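You operate a simulated robot arm through the tools that you are given. There is no shell and no other tool.

The job below is to be done with a simulated robot arm. You get a single attempt, and the scene is never put back.

## Task
Seat the sonde in the flow cell, couple the white hose end and log a steady reading with water flowing.
Fine: open the feed lever only after both are home; press the green key once the lamp is lit; shut the feed after. Where these are worked on the way, their far stop is far enough and under half their travel is too little: feed lever.

It is judged by the outcome, as a careful person would: the job done as asked, and still so three seconds after it is handed in. It fails if anything else is knocked over, pushed out of place, dropped, spilled or broken.

## Robot
A 7-joint arm with a three-finger gripper, fixed in place. Base frame: the origin is on the floor under the middle of its stand, x ahead of it, y to its left, z up; the work surface is at about z = 850. Units: mm, rad, N and s.
It reaches about 1342 mm from its shoulder. Its first joint turns from -2.897 to 2.897 rad. Payload 2.69 kg.
The tool frame sits at the grasp point between the pads (the TCP): z along the fingers, y along the line on which they close. The tips reach 30 mm beyond it. The gripper opens to 128 mm; its body begins 117 mm behind the TCP.
Orientation is that of the tool frame in the base frame, as a unit quaternion [x, y, z, w]. With the fingers straight down and closing along the base's y, the tool's x points along the base's -x, its y along +y and its z along -z.

## Interface
- The arm moves only by the tool servo_tool. Its argument "steps" is a list of rows, each a list of 7 numbers: the turn, a rotation vector about the tool's x, y, z in rad, then the shift along the tool's x, y, z in cm, then the finger opening in cm, from 0 to 12.8. In form: [[ax, ay, az, x, y, z, gripper], ...]. A call has 1 to 20 rows; each row is the pose to reach, as a shift and turn from the pose commanded when the call began, along the tool's axes at that moment. A row lasts 0.2 s, in which the tool goes at most 50 mm and 0.15 rad; a call with a longer step from one row to the next is refused whole, and so is a gripper value outside its range. A pose out of reach is approached as far as the arm can. The call stops where the force on the tool passes 70 N (or 10 N more than at its start, if that is more) or the arm is blocked; 0.2 s more then pass. Each finger travels about 127 mm/s and halts on what it meets, pressing with about 30 N; the grip force reading is that of the motor and also rises with nothing between the fingers. The clock runs only during rows and for 0.2 s after the last one: add rows that repeat a pose to give the fingers time. It gives the time, the measured TCP pose, the force on the tool (base axes), the opening and the grip force at its end, in the units of the frame above (readings bear some noise), with the torque about the TCP (base axes, N m) and any sound that the robot's microphone picked up.
- Cameras (640 x 400 px; columns grow to the right, rows downward): "scene" is fixed at [50.2, 648.3, 1485.5]; the picture's right is [-0.04, -1.00, 0.00], its down [-0.56, 0.02, -0.83] and it looks along [0.83, -0.04, -0.56] (base axes); focal length 374 px, centre (320, 200). "wrist" rides on the gripper at [58, 54, -131] in the tool frame; the picture's right is [-0.68, 0.74, 0.00], its down [-0.62, -0.57, -0.55] and it looks along [-0.40, -0.37, 0.84] (tool axes); focal length 234 px, centre (320, 200). There is no depth. A picture from a camera that has moved, and an enlarged one, comes with that camera's place and axes in the base frame and with its lens.
- camera(camera): a new picture of that camera. No time passes.
- lift_body(by): moves the trunk up (or, below 0, down) by that many mm; the arm rides with it, the base frame stays. It gives what a move gives, with no picture.
- close_up(camera, box): a new picture of the part [left, top, right, bottom] of that camera's present view, enlarged. No time passes.
- sign_off(): hands the job in; it is judged then, once.

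Nothing tells you positions but the pictures and the camera data. Unless the task says otherwise, let go and move clear before handing in.

The tools are called after ">>>" as name(argument=value, ...) on one line, values as JSON. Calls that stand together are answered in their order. servo_tool: Moves the arm, as the interface text tells. Its arguments: {"type":"object","properties":{"steps":{"type":"array","items":{"type":"array","items":{"type":"number"}}}},"required":["steps"]} The other tools are called the same way: lift_body (by) moves the trunk up or down; camera (camera) takes a picture; close_up (camera, box) takes an enlarged picture of a part of a camera's view; sign_off () hands the job in.

At the start:

```text
time_s: 0.0
eef_pos: [606.2, 470.2, 1267.7]
ee_rot: [0.0, 1.0, 0.0, 0.001]
wrist_force: [0.5, -0.9, 0.1]
torque: [-0.01, -0.04, -0.01]
finger_gap: 128.0
finger_force: 0.1
trunk travel left (down, up): [-225.0, 125.0]
```

scene: 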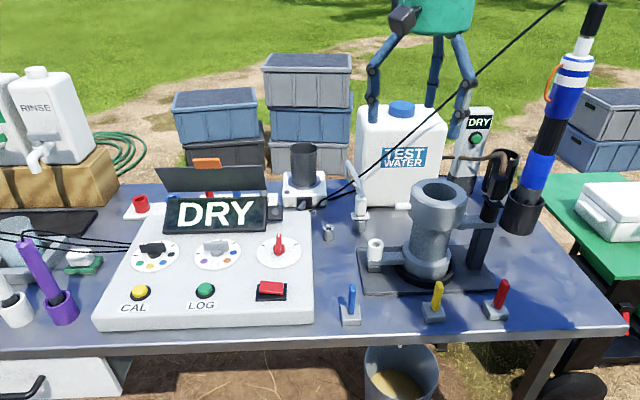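
wrist: 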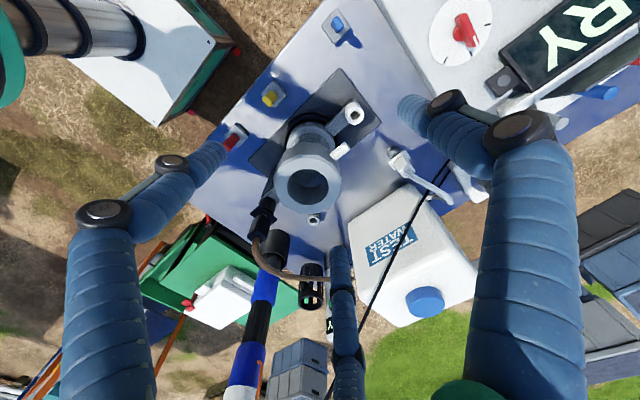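

I see a field bench with a meter console on the left, a grey flow cell in a stand at centre right, three levers (blue, yellow, red) in front of it, a blue/white sonde leaning in a black holder, and a test water tank with a white hose. I will take close-ups before moving anything.

>>> close_up(camera="scene", box=[320, 140, 520, 340])

>>> close_up(camera="scene", box=[440, 0, 640, 240])

>>> close_up(camera="scene", box=[90, 140, 340, 340])

>>> close_up(camera="wrist", box=[200, 60, 480, 320])

>>> close_up(camera="scene", box=[320, 80, 420, 260])

```text
2.00 times, centred on (420, 240) of scene
camera zoom: at [50.2, 648.3, 1485.5], right [-0.04, -1.0, 0.0], down [-0.56, 0.02, -0.83], along [0.83, -0.04, -0.56], focal length 748 px, centre (120, 120)
```

zoom: 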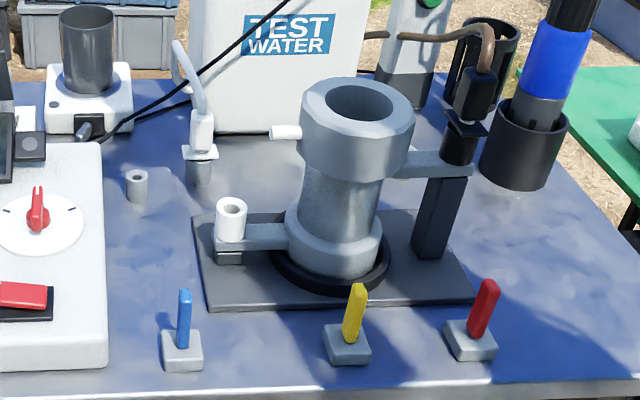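

```text
1.67 times, centred on (540, 120) of scene
camera zoom: at [50.2, 648.3, 1485.5], right [-0.04, -1.0, 0.0], down [-0.56, 0.02, -0.83], along [0.83, -0.04, -0.56], focal length 623 px, centre (-47, 333)
```

zoom: 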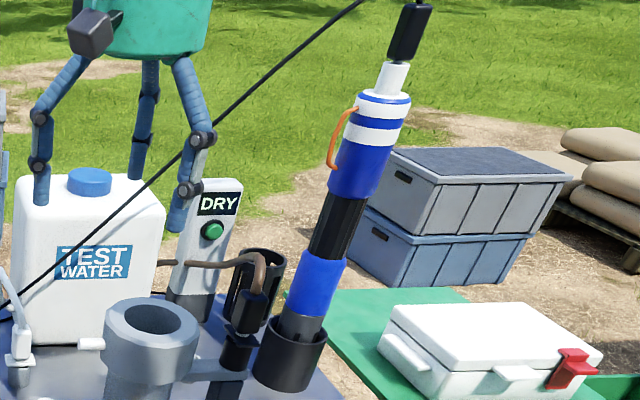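

```text
2.00 times, centred on (215, 240) of scene
camera zoom: at [50.2, 648.3, 1485.5], right [-0.04, -1.0, 0.0], down [-0.56, 0.02, -0.83], along [0.83, -0.04, -0.56], focal length 748 px, centre (530, 120)
```

zoom: 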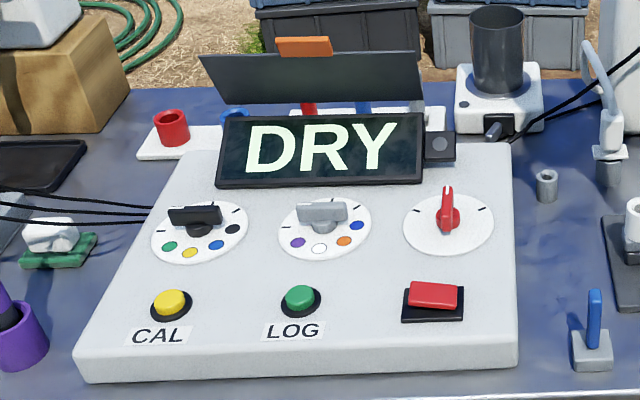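

```text
1.54 times, centred on (340, 190) of wrist
camera zoom: at [547.8, 523.2, 1397.5], right [0.68, 0.74, 0.0], down [0.62, -0.57, 0.55], along [0.4, -0.37, -0.84], focal length 360 px, centre (289, 215)
```

zoom: 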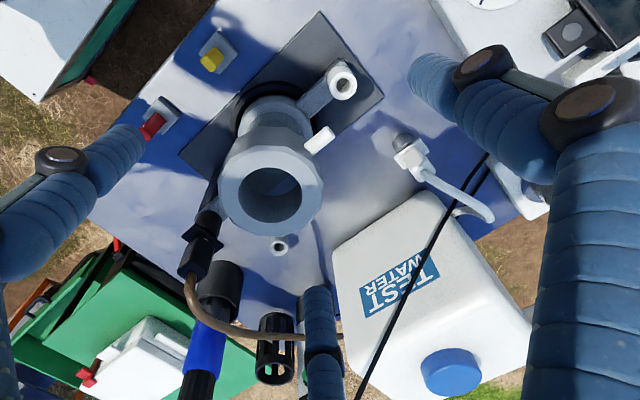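

```text
2.22 times, centred on (370, 170) of scene
camera zoom: at [50.2, 648.3, 1485.5], right [-0.04, -1.0, 0.0], down [-0.56, 0.02, -0.83], along [0.83, -0.04, -0.56], focal length 831 px, centre (209, 267)
```

zoom: 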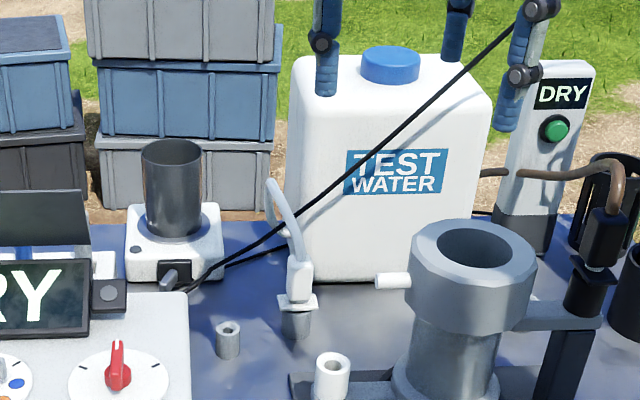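

The teal and blue object in the middle is my own gripper. I need to find out which lever is the feed, where the hoses run, and which green key belongs to the sonde, so I'll take tighter close-ups.

>>> close_up(camera="scene", box=[330, 270, 430, 335])

>>> close_up(camera="scene", box=[410, 265, 530, 335])

>>> close_up(camera="scene", box=[310, 150, 420, 270])

>>> close_up(camera="scene", box=[440, 90, 560, 250])

>>> close_up(camera="scene", box=[0, 60, 130, 340])

>>> close_up(camera="scene", box=[120, 150, 340, 230])

>>> close_up(camera="wrist", box=[210, 60, 400, 180])

>>> close_up(camera="wrist", box=[220, 160, 420, 320])

```text
6.15 times, centred on (380, 302) of scene
camera zoom: at [50.2, 648.3, 1485.5], right [-0.04, -1.0, 0.0], down [-0.56, 0.02, -0.83], along [0.83, -0.04, -0.56], focal length 2302 px, centre (-49, -431)
```

zoom: 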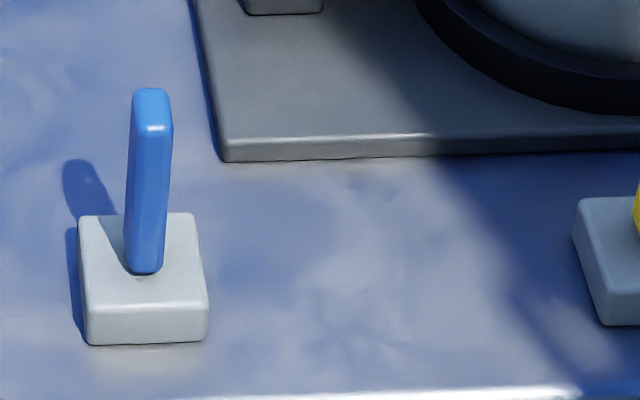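

```text
5.33 times, centred on (470, 300) of scene
camera zoom: at [50.2, 648.3, 1485.5], right [-0.04, -1.0, 0.0], down [-0.56, 0.02, -0.83], along [0.83, -0.04, -0.56], focal length 1995 px, centre (-480, -333)
```

zoom: 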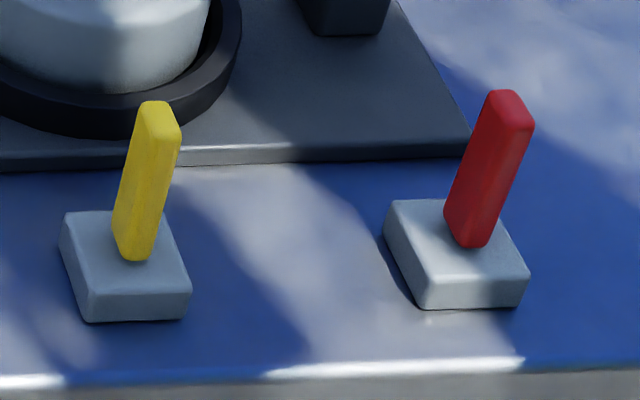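

```text
3.33 times, centred on (365, 210) of scene
camera zoom: at [50.2, 648.3, 1485.5], right [-0.04, -1.0, 0.0], down [-0.56, 0.02, -0.83], along [0.83, -0.04, -0.56], focal length 1247 px, centre (170, 167)
```

zoom: 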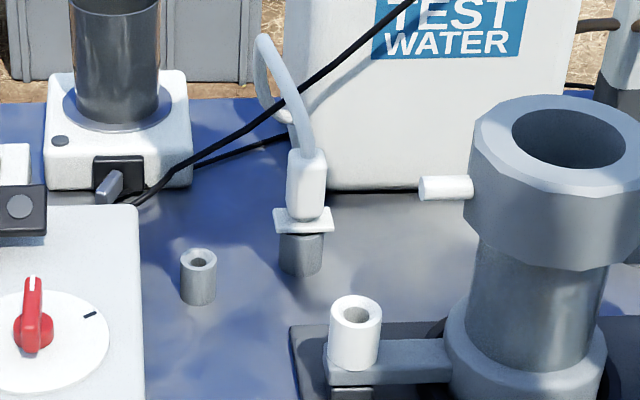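

```text
2.50 times, centred on (500, 170) of scene
camera zoom: at [50.2, 648.3, 1485.5], right [-0.04, -1.0, 0.0], down [-0.56, 0.02, -0.83], along [0.83, -0.04, -0.56], focal length 935 px, centre (-130, 275)
```

zoom: 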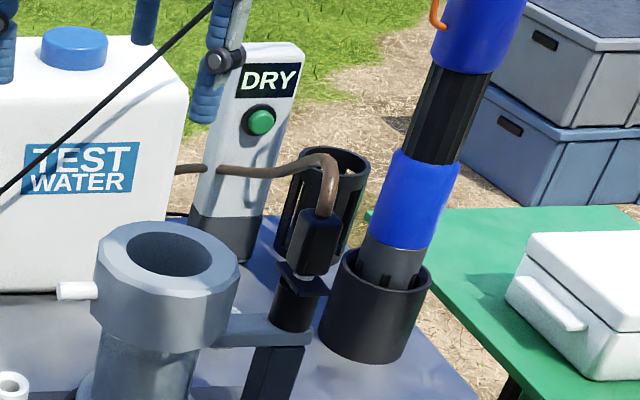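

```text
1.43 times, centred on (65, 200) of scene
camera zoom: at [50.2, 648.3, 1485.5], right [-0.04, -1.0, 0.0], down [-0.56, 0.02, -0.83], along [0.83, -0.04, -0.56], focal length 534 px, centre (684, 200)
```

zoom: 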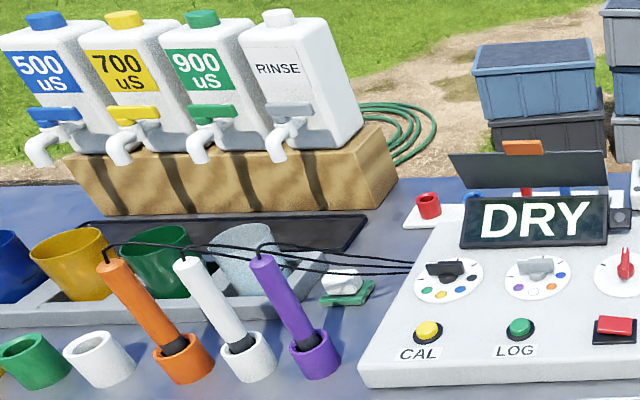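

```text
2.91 times, centred on (230, 190) of scene
camera zoom: at [50.2, 648.3, 1485.5], right [-0.04, -1.0, 0.0], down [-0.56, 0.02, -0.83], along [0.83, -0.04, -0.56], focal length 1088 px, centre (582, 229)
```

zoom: 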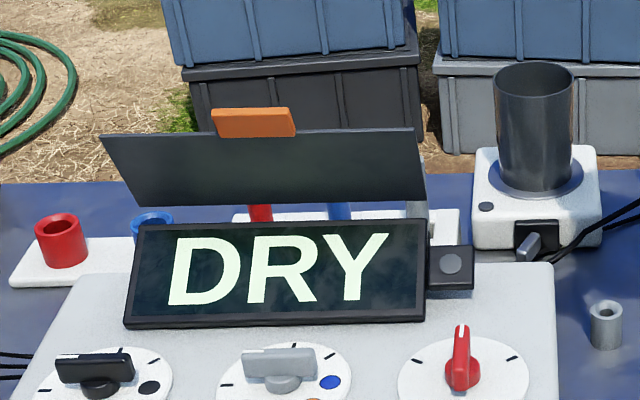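

```text
3.33 times, centred on (305, 120) of wrist
camera zoom: at [547.8, 523.2, 1397.5], right [0.68, 0.74, 0.0], down [0.62, -0.57, 0.55], along [0.4, -0.37, -0.84], focal length 781 px, centre (370, 467)
```

zoom: 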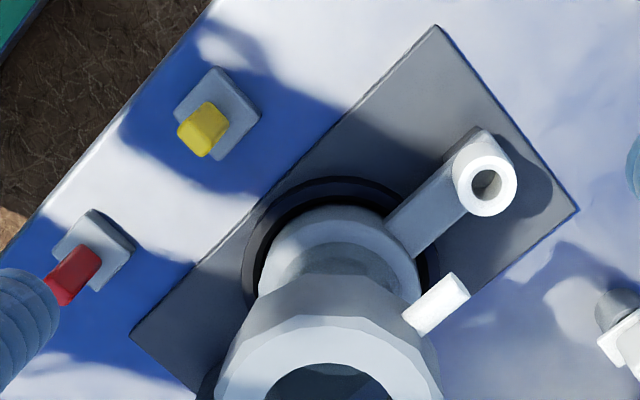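

```text
2.50 times, centred on (320, 240) of wrist
camera zoom: at [547.8, 523.2, 1397.5], right [0.68, 0.74, 0.0], down [0.62, -0.57, 0.55], along [0.4, -0.37, -0.84], focal length 585 px, centre (320, 100)
```

zoom: 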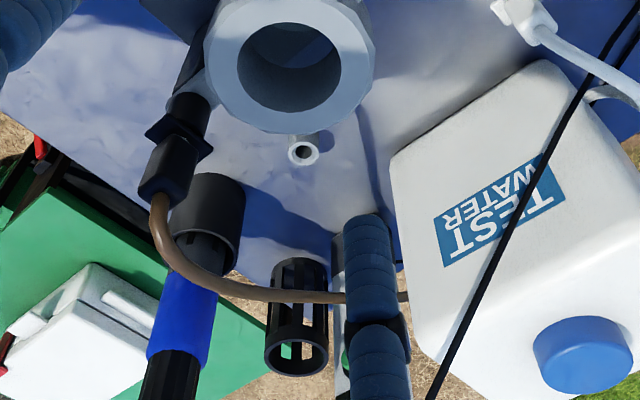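

The sonde appears to stand upright in its black holder at about (890, 28), and the flow cell rim is near (665, 385, 1080). Next I'll move the arm toward me for a nearer look at the levers and ports with the wrist camera.

>>> servo_tool(steps=[[0, 0, 0, 3.2, 0.2, 2.2, 12.8], [0, 0, 0, 6.4, 0.4, 4.4, 12.8], [0, 0, 0, 9.6, 0.6, 6.6, 12.8], [0, 0, 0, 12.6, 1.0, 8.7, 12.8], [0, 0, 0, 12.6, 1.0, 8.7, 12.8]])

>>> camera(camera="wrist")

>>> camera(camera="scene")

```text
time_s: 1.2
eef_pos: [479.8, 480.9, 1178.2]
ee_rot: [0.0, 1.0, 0.0, 0.0]
wrist_force: [-1.0, -0.3, 0.4]
torque: [0.01, -0.05, 0.04]
finger_gap: 127.7
finger_force: 0.0
trunk travel left (down, up): [-225.0, 125.0]
```

```text
taken
camera wrist: at [420.6, 533.6, 1309.0], right [0.68, 0.74, 0.0], down [0.62, -0.57, 0.55], along [0.4, -0.37, -0.84], focal length 234 px, centre (320, 200)
```

wrist: 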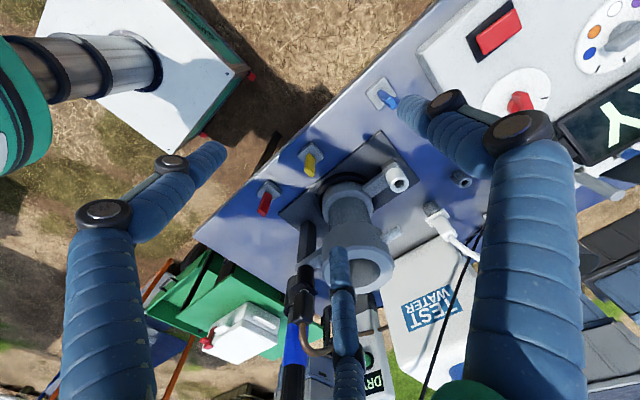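

```text
taken
```

scene: 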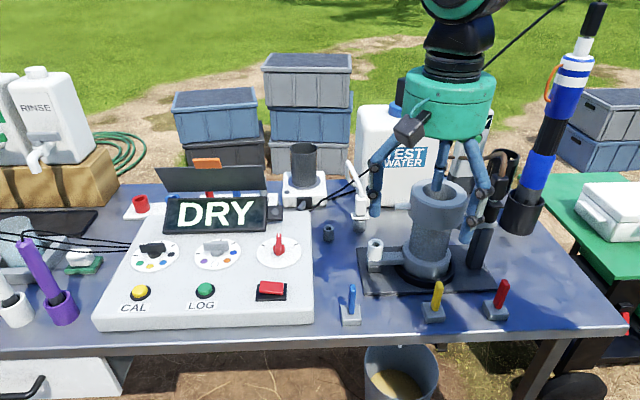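

>>> close_up(camera="wrist", box=[240, 60, 440, 240])

>>> close_up(camera="wrist", box=[270, 220, 470, 400])

>>> close_up(camera="wrist", box=[400, 0, 640, 220])

```text
2.22 times, centred on (340, 150) of wrist
camera zoom: at [420.6, 533.6, 1309.0], right [0.68, 0.74, 0.0], down [0.62, -0.57, 0.55], along [0.4, -0.37, -0.84], focal length 520 px, centre (276, 311)
```

zoom: 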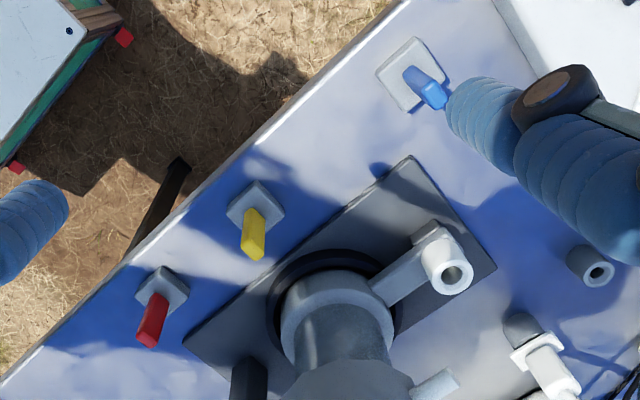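

```text
2.22 times, centred on (370, 310) of wrist
camera zoom: at [420.6, 533.6, 1309.0], right [0.68, 0.74, 0.0], down [0.62, -0.57, 0.55], along [0.4, -0.37, -0.84], focal length 520 px, centre (209, -44)
```

zoom: 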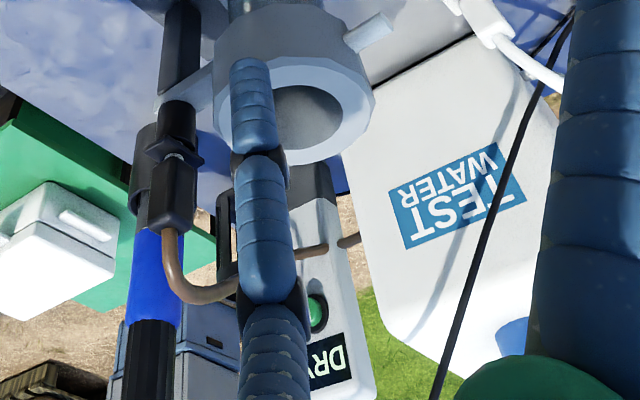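

```text
1.82 times, centred on (520, 110) of wrist
camera zoom: at [420.6, 533.6, 1309.0], right [0.68, 0.74, 0.0], down [0.62, -0.57, 0.55], along [0.4, -0.37, -0.84], focal length 426 px, centre (-44, 364)
```

zoom: 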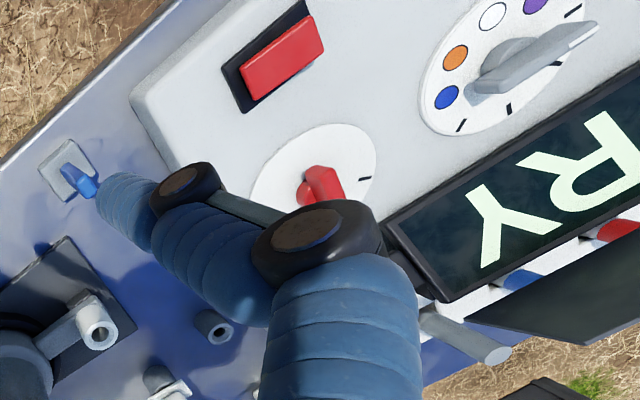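

>>> servo_tool(steps=[[0, 0, -0.15, 1.2, -1.2, 2.0, 12.8], [0, 0, -0.3, 2.4, -2.4, 4.0, 12.8], [0, 0, -0.45, 3.6, -3.6, 6.0, 12.8], [0, 0, -0.6, 4.8, -4.8, 8.0, 12.8], [0, 0, -0.75, 6.0, -6.1, 9.8, 12.8], [0, 0, -0.75, 6.0, -6.1, 9.8, 12.8]])

>>> camera(camera="wrist")

```text
time_s: 2.6
eef_pos: [420.2, 419.9, 1081.5]
ee_rot: [-0.367, 0.93, 0.0, 0.001]
wrist_force: [-0.2, 0.8, -0.2]
torque: [-0.01, 0.0, 0.01]
finger_gap: 128.0
finger_force: 0.1
trunk travel left (down, up): [-225.0, 125.0]
```

```text
taken
camera wrist: at [341.1, 417.7, 1212.2], right [-0.01, 1.0, 0.0], down [0.84, 0.01, 0.55], along [0.55, 0.0, -0.84], focal length 234 px, centre (320, 200)
```

wrist: 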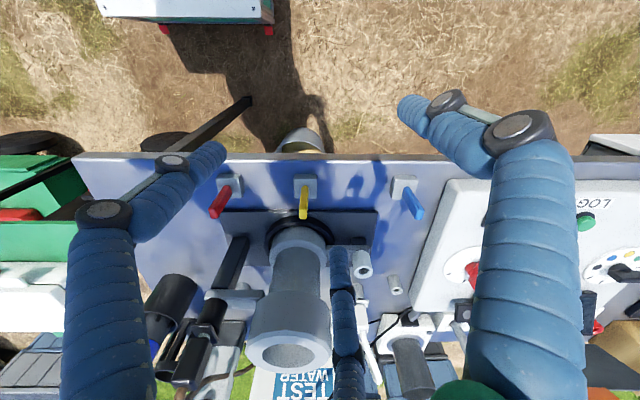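

>>> close_up(camera="wrist", box=[190, 150, 330, 240])

>>> close_up(camera="wrist", box=[320, 150, 460, 240])

>>> close_up(camera="wrist", box=[130, 230, 430, 400])

>>> close_up(camera="scene", box=[340, 80, 560, 260])

```text
4.44 times, centred on (260, 195) of wrist
camera zoom: at [341.1, 417.7, 1212.2], right [-0.01, 1.0, 0.0], down [0.84, 0.01, 0.55], along [0.55, 0.0, -0.84], focal length 1041 px, centre (587, 222)
```

zoom: 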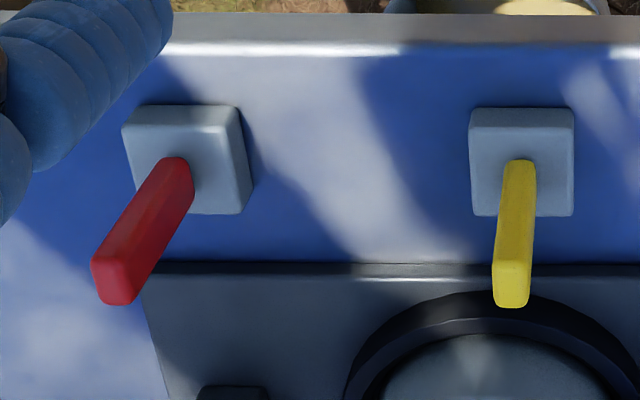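

```text
4.44 times, centred on (390, 195) of wrist
camera zoom: at [341.1, 417.7, 1212.2], right [-0.01, 1.0, 0.0], down [0.84, 0.01, 0.55], along [0.55, 0.0, -0.84], focal length 1041 px, centre (9, 222)
```

zoom: 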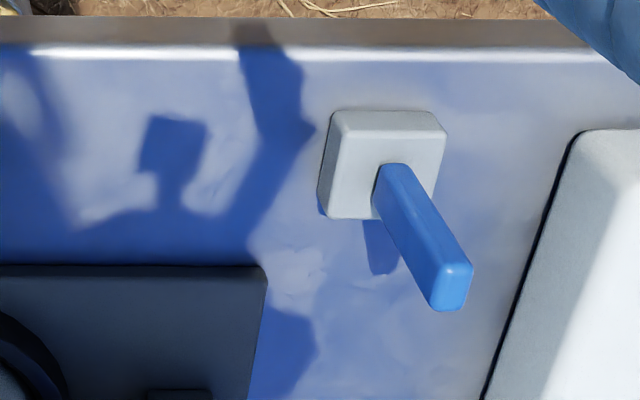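

```text
2.13 times, centred on (280, 315) of wrist
camera zoom: at [341.1, 417.7, 1212.2], right [-0.01, 1.0, 0.0], down [0.84, 0.01, 0.55], along [0.55, 0.0, -0.84], focal length 500 px, centre (405, -45)
```

zoom: 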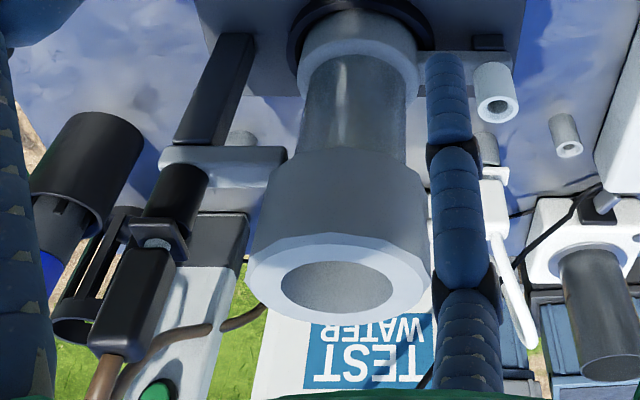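

```text
2.22 times, centred on (450, 170) of scene
camera zoom: at [50.2, 648.3, 1485.5], right [-0.04, -1.0, 0.0], down [-0.56, 0.02, -0.83], along [0.83, -0.04, -0.56], focal length 831 px, centre (31, 267)
```

zoom: 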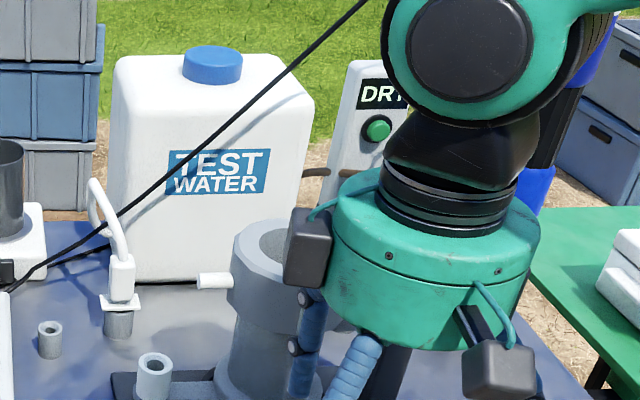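

The flow cell has a low white inlet port on its left at about (664, 499, 957), a white overflow stub above it, and a black hose already coupled on its right. Before planning grasps I'll close the fingers in free air to see how they move.

>>> servo_tool(steps=[[0, 0, 0, 0, 0, 0, 4.0], [0, 0, 0, 0, 0, 0, 4.0], [0, 0, 0, 0, 0, 0, 4.0], [0, 0, 0, 0, 0, 0, 4.0], [0, 0, 0, 0, 0, 0, 4.0]])

>>> camera(camera="wrist")

>>> close_up(camera="scene", box=[340, 0, 580, 260])

```text
time_s: 3.8
eef_pos: [420.2, 419.8, 1081.6]
ee_rot: [-0.367, 0.93, 0.0, 0.0]
wrist_force: [0.3, -0.7, 0.1]
torque: [-0.03, 0.03, -0.05]
finger_gap: 40.1
finger_force: 0.0
trunk travel left (down, up): [-225.0, 125.0]
```

```text
taken
camera wrist: at [341.3, 418.0, 1212.4], right [-0.01, 1.0, 0.0], down [0.84, 0.01, 0.55], along [0.55, 0.0, -0.84], focal length 234 px, centre (320, 200)
```

wrist: 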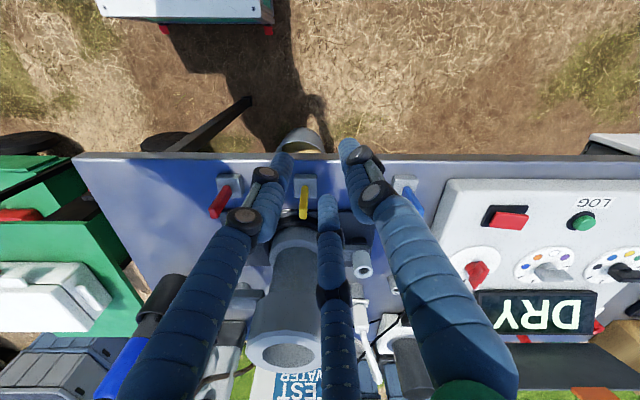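

```text
1.54 times, centred on (460, 130) of scene
camera zoom: at [50.2, 648.3, 1485.5], right [-0.04, -1.0, 0.0], down [-0.56, 0.02, -0.83], along [0.83, -0.04, -0.56], focal length 575 px, centre (105, 308)
```

zoom: 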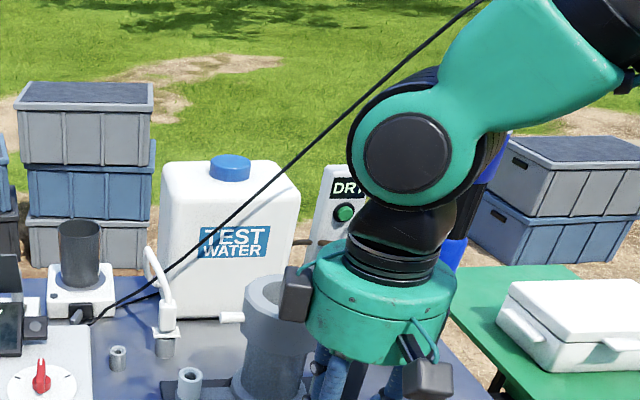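

The fingers close radially at 120° spacing and stay slim when nearly closed. Next I'll move above and in front of the white inlet port to measure it precisely, then do the same for the parked white coupler.

>>> servo_tool(steps=[[0, 0, 0, -4.3, -1.4, 0.4, 4.0], [0, 0, 0, -8.6, -2.8, 0.8, 4.0], [0, 0, 0, -13.0, -4.2, 1.2, 4.0], [0, 0, 0, -17.3, -5.6, 1.6, 4.0], [0, 0, 0, -17.3, -5.6, 1.6, 4.0]])

>>> camera(camera="wrist")

>>> camera(camera="scene")

```text
time_s: 5.0
eef_pos: [585.3, 497.1, 1066.1]
ee_rot: [-0.366, 0.93, 0.0, -0.001]
wrist_force: [0.9, -0.1, -0.6]
torque: [-0.03, 0.07, -0.04]
finger_gap: 39.8
finger_force: 0.1
trunk travel left (down, up): [-225.0, 125.0]
```

```text
taken
camera wrist: at [506.3, 496.2, 1196.1], right [-0.01, 1.0, 0.0], down [0.84, 0.01, 0.55], along [0.55, 0.0, -0.84], focal length 234 px, centre (320, 200)
```

wrist: 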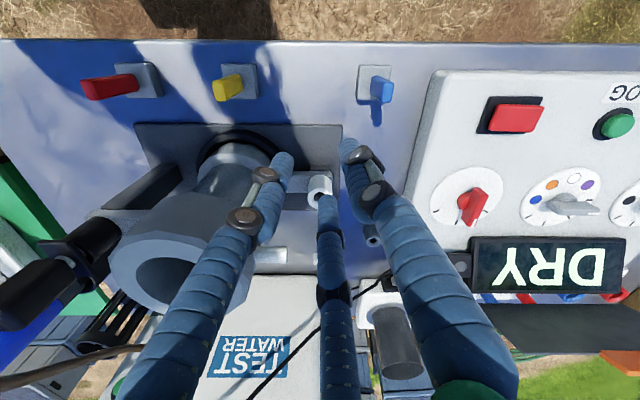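

```text
taken
```

scene: 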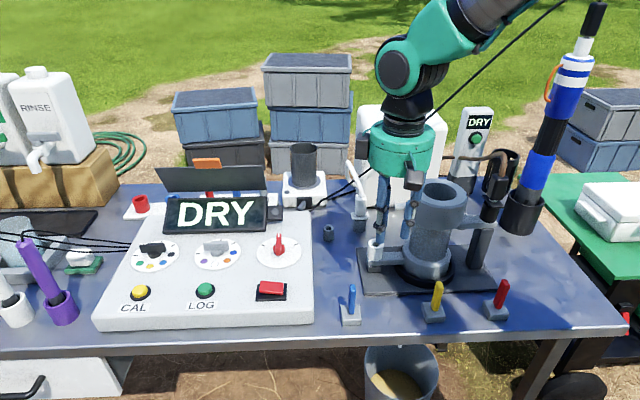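

>>> close_up(camera="wrist", box=[270, 150, 380, 270])

>>> close_up(camera="wrist", box=[340, 50, 420, 120])

>>> close_up(camera="wrist", box=[0, 160, 280, 400])

>>> close_up(camera="scene", box=[440, 90, 540, 220])

```text
3.33 times, centred on (325, 210) of wrist
camera zoom: at [506.3, 496.2, 1196.1], right [-0.01, 1.0, 0.0], down [0.84, 0.01, 0.55], along [0.55, 0.0, -0.84], focal length 781 px, centre (303, 167)
```

zoom: 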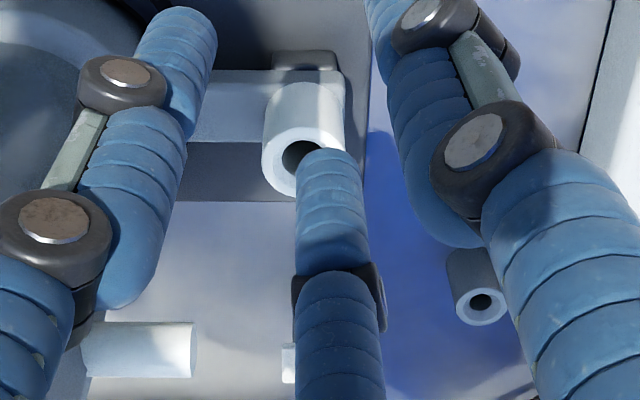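

```text
5.71 times, centred on (380, 85) of wrist
camera zoom: at [506.3, 496.2, 1196.1], right [-0.01, 1.0, 0.0], down [0.84, 0.01, 0.55], along [0.55, 0.0, -0.84], focal length 1338 px, centre (-23, 857)
```

zoom: 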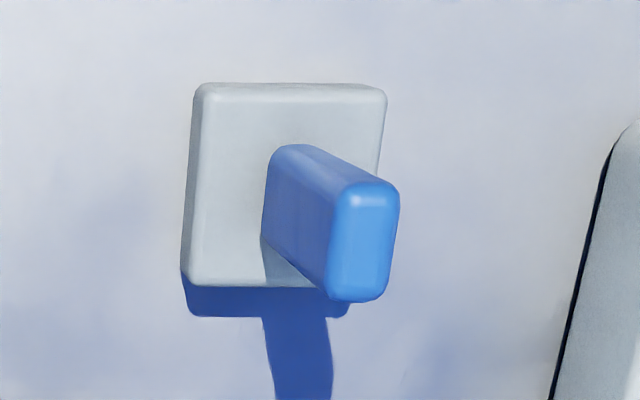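

```text
1.67 times, centred on (140, 280) of wrist
camera zoom: at [506.3, 496.2, 1196.1], right [-0.01, 1.0, 0.0], down [0.84, 0.01, 0.55], along [0.55, 0.0, -0.84], focal length 390 px, centre (620, 67)
```

zoom: 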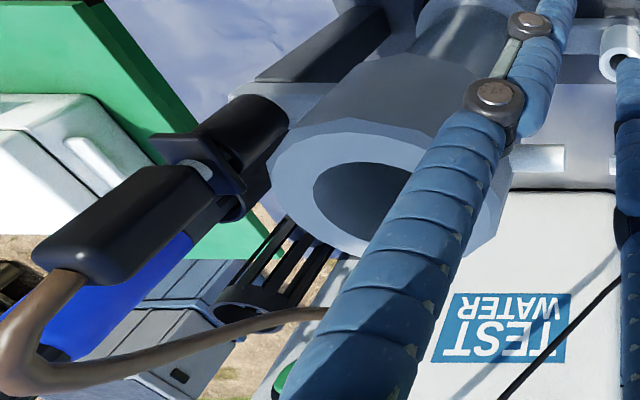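

```text
3.08 times, centred on (490, 155) of scene
camera zoom: at [50.2, 648.3, 1485.5], right [-0.04, -1.0, 0.0], down [-0.56, 0.02, -0.83], along [0.83, -0.04, -0.56], focal length 1151 px, centre (-203, 338)
```

zoom: 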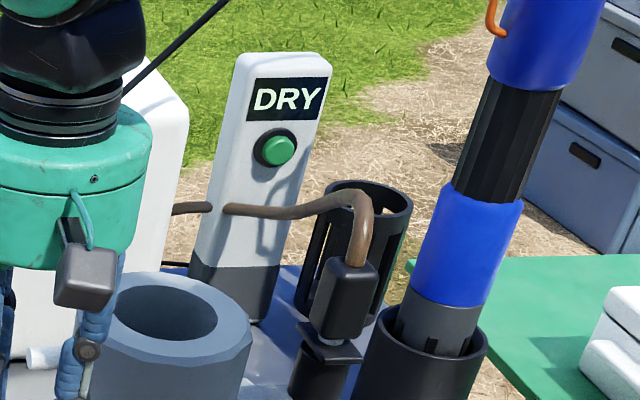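

>>> servo_tool(steps=[[0, 0, 0.15, -3.4, -0.9, -0.4, 7.0], [0, 0, 0.3, -6.8, -1.8, -0.8, 9.0], [0, 0, 0.45, -10.2, -2.7, -1.2, 11.0], [0, 0, 0.6, -13.6, -3.6, -1.5, 12.8], [0, 0, 0.75, -16.7, -4.4, -1.7, 12.8], [0, 0, 0.75, -16.7, -4.4, -1.7, 12.8]])

>>> camera(camera="wrist")

>>> close_up(camera="wrist", box=[250, 130, 390, 270])

```text
time_s: 6.4
eef_pos: [736.9, 575.7, 1083.8]
ee_rot: [0.001, 1.0, 0.0, 0.0]
wrist_force: [0.1, -0.3, -0.2]
torque: [0.0, 0.02, 0.02]
finger_gap: 128.1
finger_force: 0.1
trunk travel left (down, up): [-225.0, 125.0]
```

```text
taken
camera wrist: at [679.5, 630.1, 1213.5], right [0.68, 0.74, 0.0], down [0.62, -0.57, 0.55], along [0.4, -0.37, -0.84], focal length 234 px, centre (320, 200)
```

wrist: 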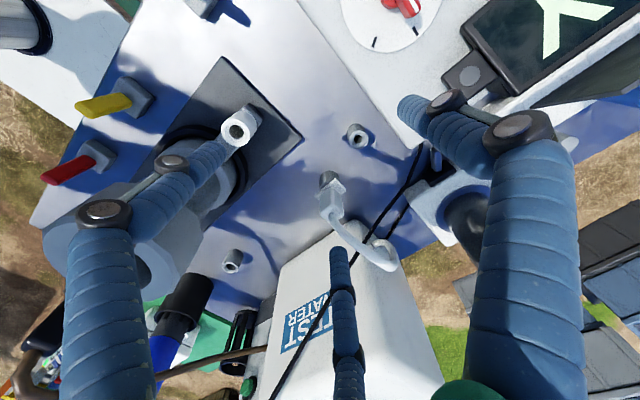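

```text
2.86 times, centred on (320, 200) of wrist
camera zoom: at [679.5, 630.1, 1213.5], right [0.68, 0.74, 0.0], down [0.62, -0.57, 0.55], along [0.4, -0.37, -0.84], focal length 669 px, centre (320, 200)
```

zoom: 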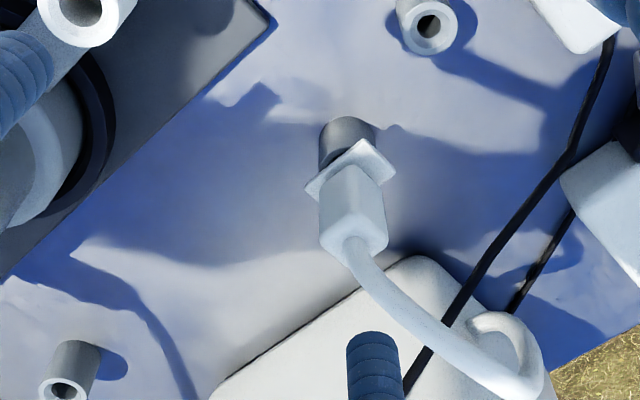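

I now have a clear view of the white coupler standing on its parking stub near (822, 513), with its hose arching back to the tank. I'll move directly above it, staying higher than the hose arch, to fix its centre.

>>> servo_tool(steps=[[0, 0, 0, -2.9, -2.0, -1.2, 12.8], [0, 0, 0, -5.8, -4.0, -2.4, 12.8], [0, 0, 0, -8.6, -6.2, -3.6, 12.8], [0, 0, 0, -8.6, -6.2, -3.6, 12.8]])

>>> camera(camera="wrist")

>>> close_up(camera="wrist", box=[250, 90, 390, 230])

>>> close_up(camera="scene", box=[300, 60, 460, 240])

```text
time_s: 7.4
eef_pos: [824.2, 515.9, 1118.9]
ee_rot: [0.0, 1.0, 0.0, 0.0]
wrist_force: [0.8, -0.4, 0.5]
torque: [0.03, 0.02, 0.0]
finger_gap: 128.1
finger_force: 0.0
trunk travel left (down, up): [-225.0, 125.0]
```

```text
taken
camera wrist: at [765.3, 568.3, 1249.5], right [0.68, 0.74, 0.0], down [0.62, -0.57, 0.55], along [0.4, -0.37, -0.84], focal length 234 px, centre (320, 200)
```

wrist: 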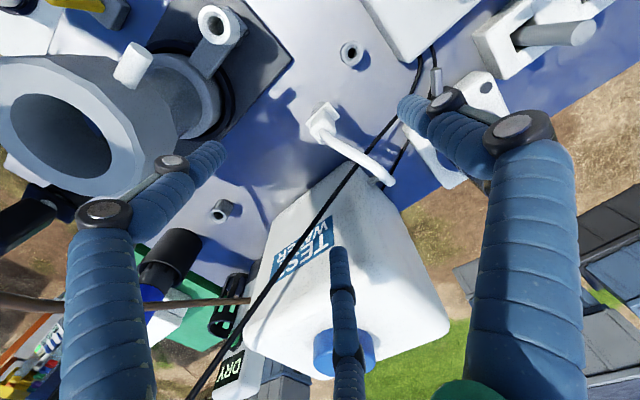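

```text
2.86 times, centred on (320, 160) of wrist
camera zoom: at [765.3, 568.3, 1249.5], right [0.68, 0.74, 0.0], down [0.62, -0.57, 0.55], along [0.4, -0.37, -0.84], focal length 669 px, centre (320, 314)
```

zoom: 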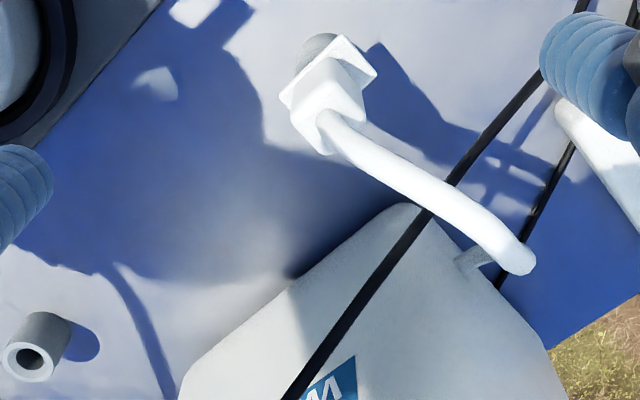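

```text
2.22 times, centred on (380, 150) of scene
camera zoom: at [50.2, 648.3, 1485.5], right [-0.04, -1.0, 0.0], down [-0.56, 0.02, -0.83], along [0.83, -0.04, -0.56], focal length 831 px, centre (187, 311)
```

zoom: 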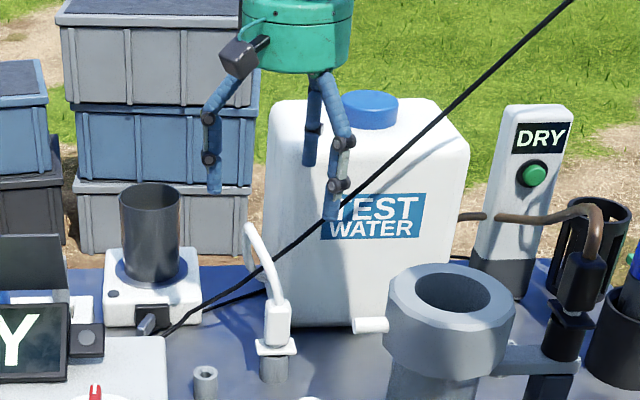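

The coupler measures at about (836, 510), with its flange near z = 884 and body top near z = 946. I'll centre over it, narrow the fingers and descend part-way, then check.

>>> servo_tool(steps=[[0, 0, 0, -1.2, -0.64, 0, 10.0], [0, 0, 0, -1.2, -0.64, 0, 8.0], [0, 0, 0, -1.2, -0.64, 4.0, 8.0], [0, 0, 0, -1.2, -0.64, 8.0, 8.0], [0, 0, 0, -1.2, -0.64, 11.0, 8.0], [0, 0, 0, -1.2, -0.64, 11.0, 8.0]])

>>> camera(camera="wrist")

>>> close_up(camera="wrist", box=[250, 90, 390, 230])

>>> close_up(camera="scene", box=[300, 60, 460, 240])

```text
time_s: 8.8
eef_pos: [835.7, 508.8, 1009.4]
ee_rot: [0.0, 1.0, 0.0, 0.0]
wrist_force: [0.1, -0.1, 0.7]
torque: [0.04, 0.04, -0.04]
finger_gap: 80.2
finger_force: 0.1
trunk travel left (down, up): [-225.0, 125.0]
```

```text
taken
camera wrist: at [776.9, 563.0, 1139.4], right [0.68, 0.74, 0.0], down [0.62, -0.57, 0.55], along [0.4, -0.37, -0.84], focal length 234 px, centre (320, 200)
```

wrist: 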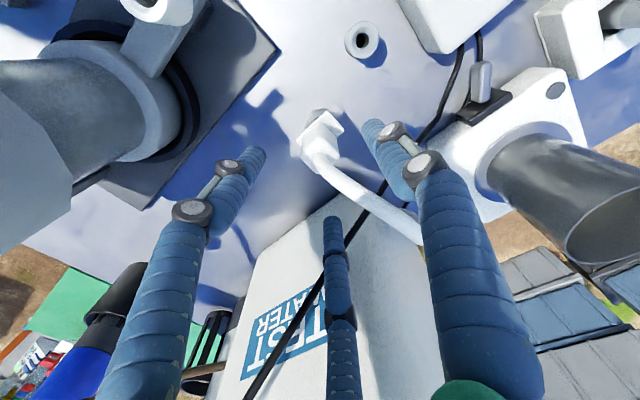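

```text
2.86 times, centred on (320, 160) of wrist
camera zoom: at [776.9, 563.0, 1139.4], right [0.68, 0.74, 0.0], down [0.62, -0.57, 0.55], along [0.4, -0.37, -0.84], focal length 669 px, centre (320, 314)
```

zoom: 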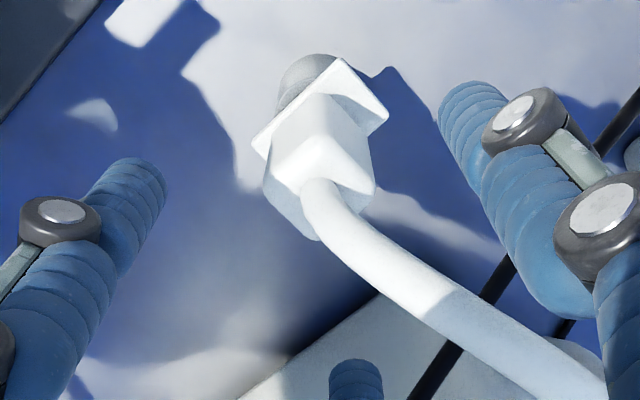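

```text
2.22 times, centred on (380, 150) of scene
camera zoom: at [50.2, 648.3, 1485.5], right [-0.04, -1.0, 0.0], down [-0.56, 0.02, -0.83], along [0.83, -0.04, -0.56], focal length 831 px, centre (187, 311)
```

zoom: 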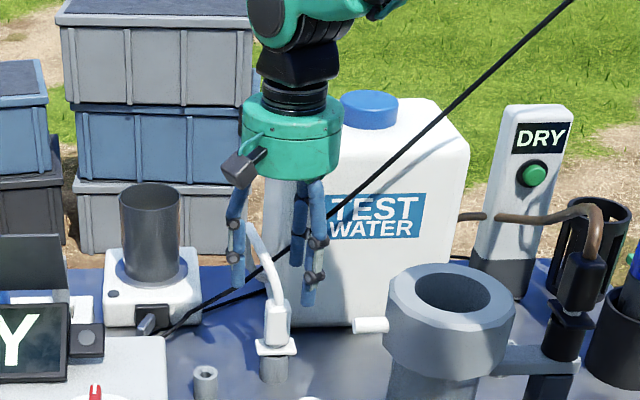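

The coupler is within about 2 mm of the tool axis. I'll descend the rest of the way with the fingers either side of the body and above the flange, then look again before closing.

>>> servo_tool(steps=[[0, 0, 0, -0.1, -0.1, 2.5, 8.0], [0, 0, 0, -0.1, -0.1, 5.0, 7.0], [0, 0, 0, -0.1, -0.1, 6.5, 7.0], [0, 0, 0, -0.1, -0.1, 8.0, 7.0], [0, 0, 0, -0.1, -0.1, 8.0, 7.0]])

>>> camera(camera="wrist")

>>> close_up(camera="wrist", box=[240, 90, 400, 250])

>>> close_up(camera="scene", box=[310, 110, 420, 240])

```text
time_s: 10.0
eef_pos: [835.1, 508.3, 929.8]
ee_rot: [0.0, 1.0, 0.0, 0.0]
wrist_force: [0.3, 0.2, 0.1]
torque: [0.0, 0.02, 0.0]
finger_gap: 70.1
finger_force: 0.1
trunk travel left (down, up): [-225.0, 125.0]
```

```text
taken
camera wrist: at [777.9, 561.7, 1059.6], right [0.68, 0.74, 0.0], down [0.62, -0.57, 0.55], along [0.4, -0.37, -0.84], focal length 234 px, centre (320, 200)
```

wrist: 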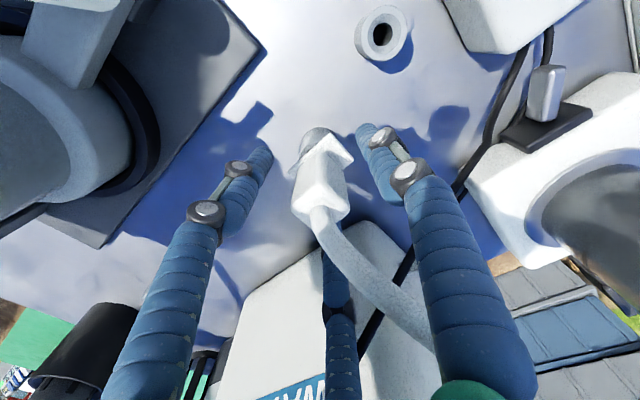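

```text
2.50 times, centred on (320, 170) of wrist
camera zoom: at [777.9, 561.7, 1059.6], right [0.68, 0.74, 0.0], down [0.62, -0.57, 0.55], along [0.4, -0.37, -0.84], focal length 585 px, centre (320, 275)
```

zoom: 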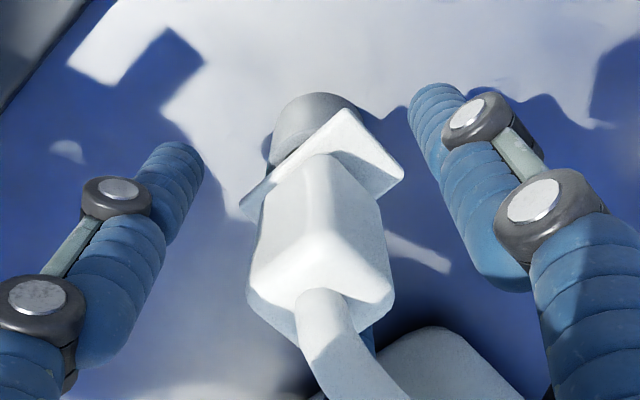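

```text
3.08 times, centred on (365, 175) of scene
camera zoom: at [50.2, 648.3, 1485.5], right [-0.04, -1.0, 0.0], down [-0.56, 0.02, -0.83], along [0.83, -0.04, -0.56], focal length 1151 px, centre (182, 277)
```

zoom: 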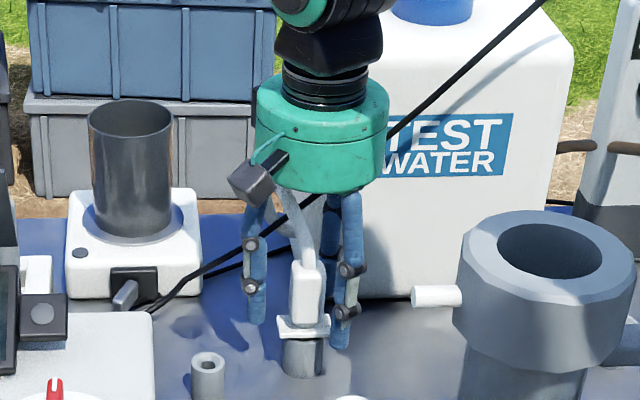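

>>> servo_tool(steps=[[0, 0, 0, -0.1, 0.0, -0.6, 7.0], [0, 0, 0, -0.1, 0.0, -0.6, 5.0], [0, 0, 0, -0.1, 0.0, -0.6, 3.0], [0, 0, 0, -0.1, 0.0, -0.6, 1.0], [0, 0, 0, -0.1, 0.0, -0.6, 1.0], [0, 0, 0, -0.1, 0.0, -0.6, 1.0]])

>>> camera(camera="wrist")

>>> close_up(camera="scene", box=[310, 110, 420, 240])

```text
time_s: 11.4
eef_pos: [837.7, 508.4, 936.2]
ee_rot: [0.0, 1.0, 0.0, 0.001]
wrist_force: [-2.1, -5.3, 0.8]
torque: [-0.25, 0.09, 0.02]
finger_gap: 34.7
finger_force: 30.0
trunk travel left (down, up): [-225.0, 125.0]
```

```text
taken
camera wrist: at [778.5, 561.1, 1065.9], right [0.68, 0.74, 0.0], down [0.62, -0.57, 0.55], along [0.4, -0.37, -0.84], focal length 234 px, centre (320, 200)
```

wrist: 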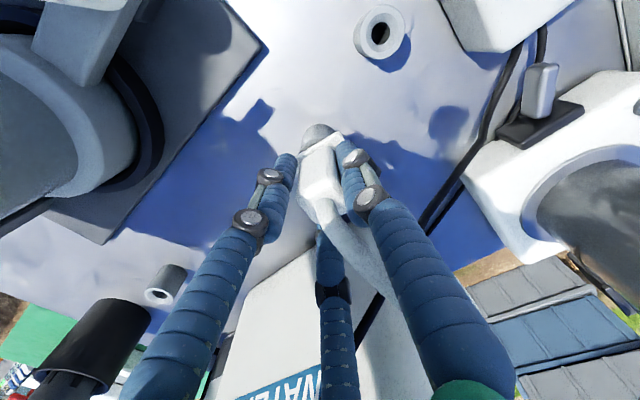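

```text
3.08 times, centred on (365, 175) of scene
camera zoom: at [50.2, 648.3, 1485.5], right [-0.04, -1.0, 0.0], down [-0.56, 0.02, -0.83], along [0.83, -0.04, -0.56], focal length 1151 px, centre (182, 277)
```

zoom: 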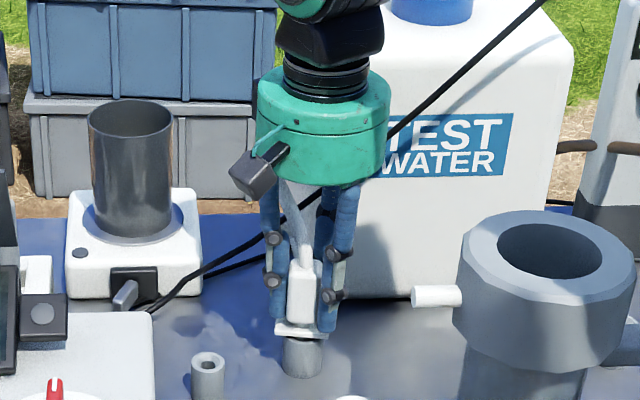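

The grip reads 30 N at 34.7 mm, so the coupler is held. I'll lift it slowly straight up and check that it comes off the stub.

>>> servo_tool(steps=[[0, 0, 0, 0, 0, -0.8, 1.0], [0, 0, 0, 0, 0, -1.6, 1.0], [0, 0, 0, 0, 0, -2.6, 1.0], [0, 0, 0, 0, 0, -3.8, 1.0], [0, 0, 0, 0, 0, -5.0, 1.0], [0, 0, 0, 0, 0, -6.5, 1.0], [0, 0, 0, 0, 0, -6.5, 1.0]])

>>> camera(camera="wrist")

>>> close_up(camera="scene", box=[300, 80, 440, 260])

```text
time_s: 13.0
eef_pos: [837.4, 506.8, 999.8]
ee_rot: [0.001, 1.0, 0.0, 0.0]
wrist_force: [-0.5, 0.2, 0.0]
torque: [0.0, 0.0, 0.0]
finger_gap: 34.4
finger_force: 30.2
trunk travel left (down, up): [-225.0, 125.0]
```

```text
taken
camera wrist: at [778.3, 560.9, 1130.4], right [0.68, 0.74, 0.0], down [0.62, -0.57, 0.55], along [0.4, -0.37, -0.84], focal length 234 px, centre (320, 200)
```

wrist: 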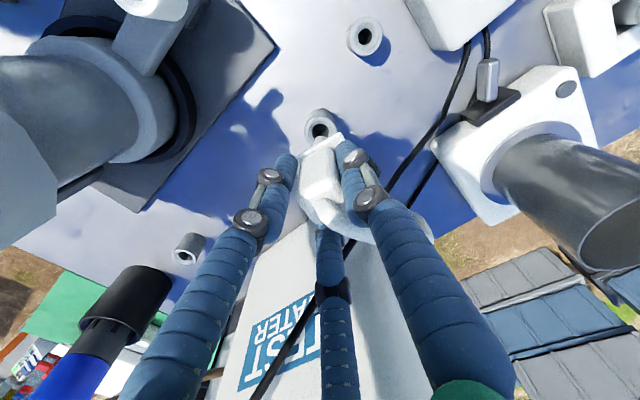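

```text
2.22 times, centred on (370, 170) of scene
camera zoom: at [50.2, 648.3, 1485.5], right [-0.04, -1.0, 0.0], down [-0.56, 0.02, -0.83], along [0.83, -0.04, -0.56], focal length 831 px, centre (209, 267)
```

zoom: 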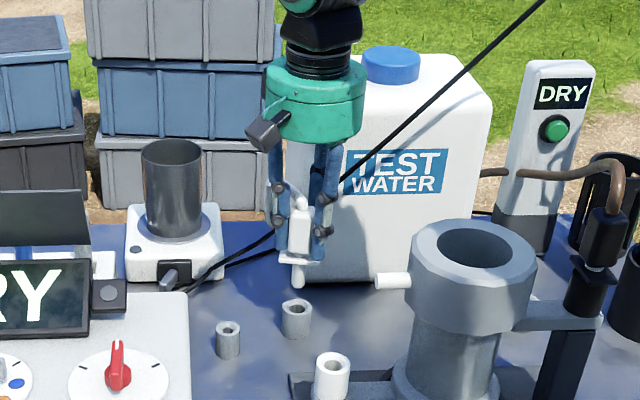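

>>> close_up(camera="wrist", box=[250, 90, 390, 230])

>>> close_up(camera="scene", box=[340, 140, 400, 225])

```text
2.86 times, centred on (320, 160) of wrist
camera zoom: at [778.3, 560.9, 1130.4], right [0.68, 0.74, 0.0], down [0.62, -0.57, 0.55], along [0.4, -0.37, -0.84], focal length 669 px, centre (320, 314)
```

zoom: 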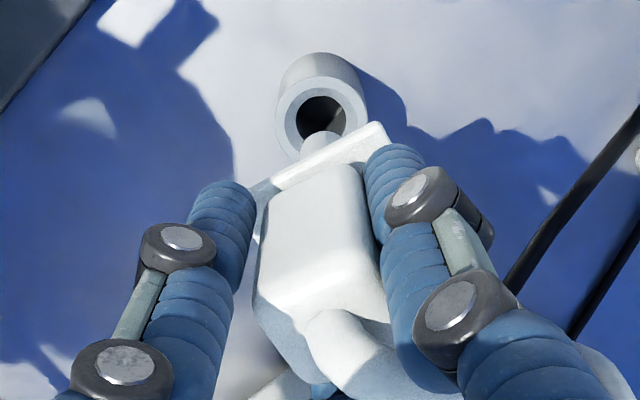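

```text
4.71 times, centred on (370, 182) of scene
camera zoom: at [50.2, 648.3, 1485.5], right [-0.04, -1.0, 0.0], down [-0.56, 0.02, -0.83], along [0.83, -0.04, -0.56], focal length 1760 px, centre (85, 282)
```

zoom: 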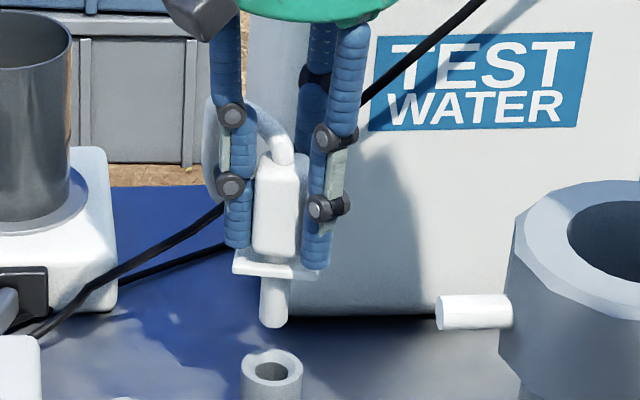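

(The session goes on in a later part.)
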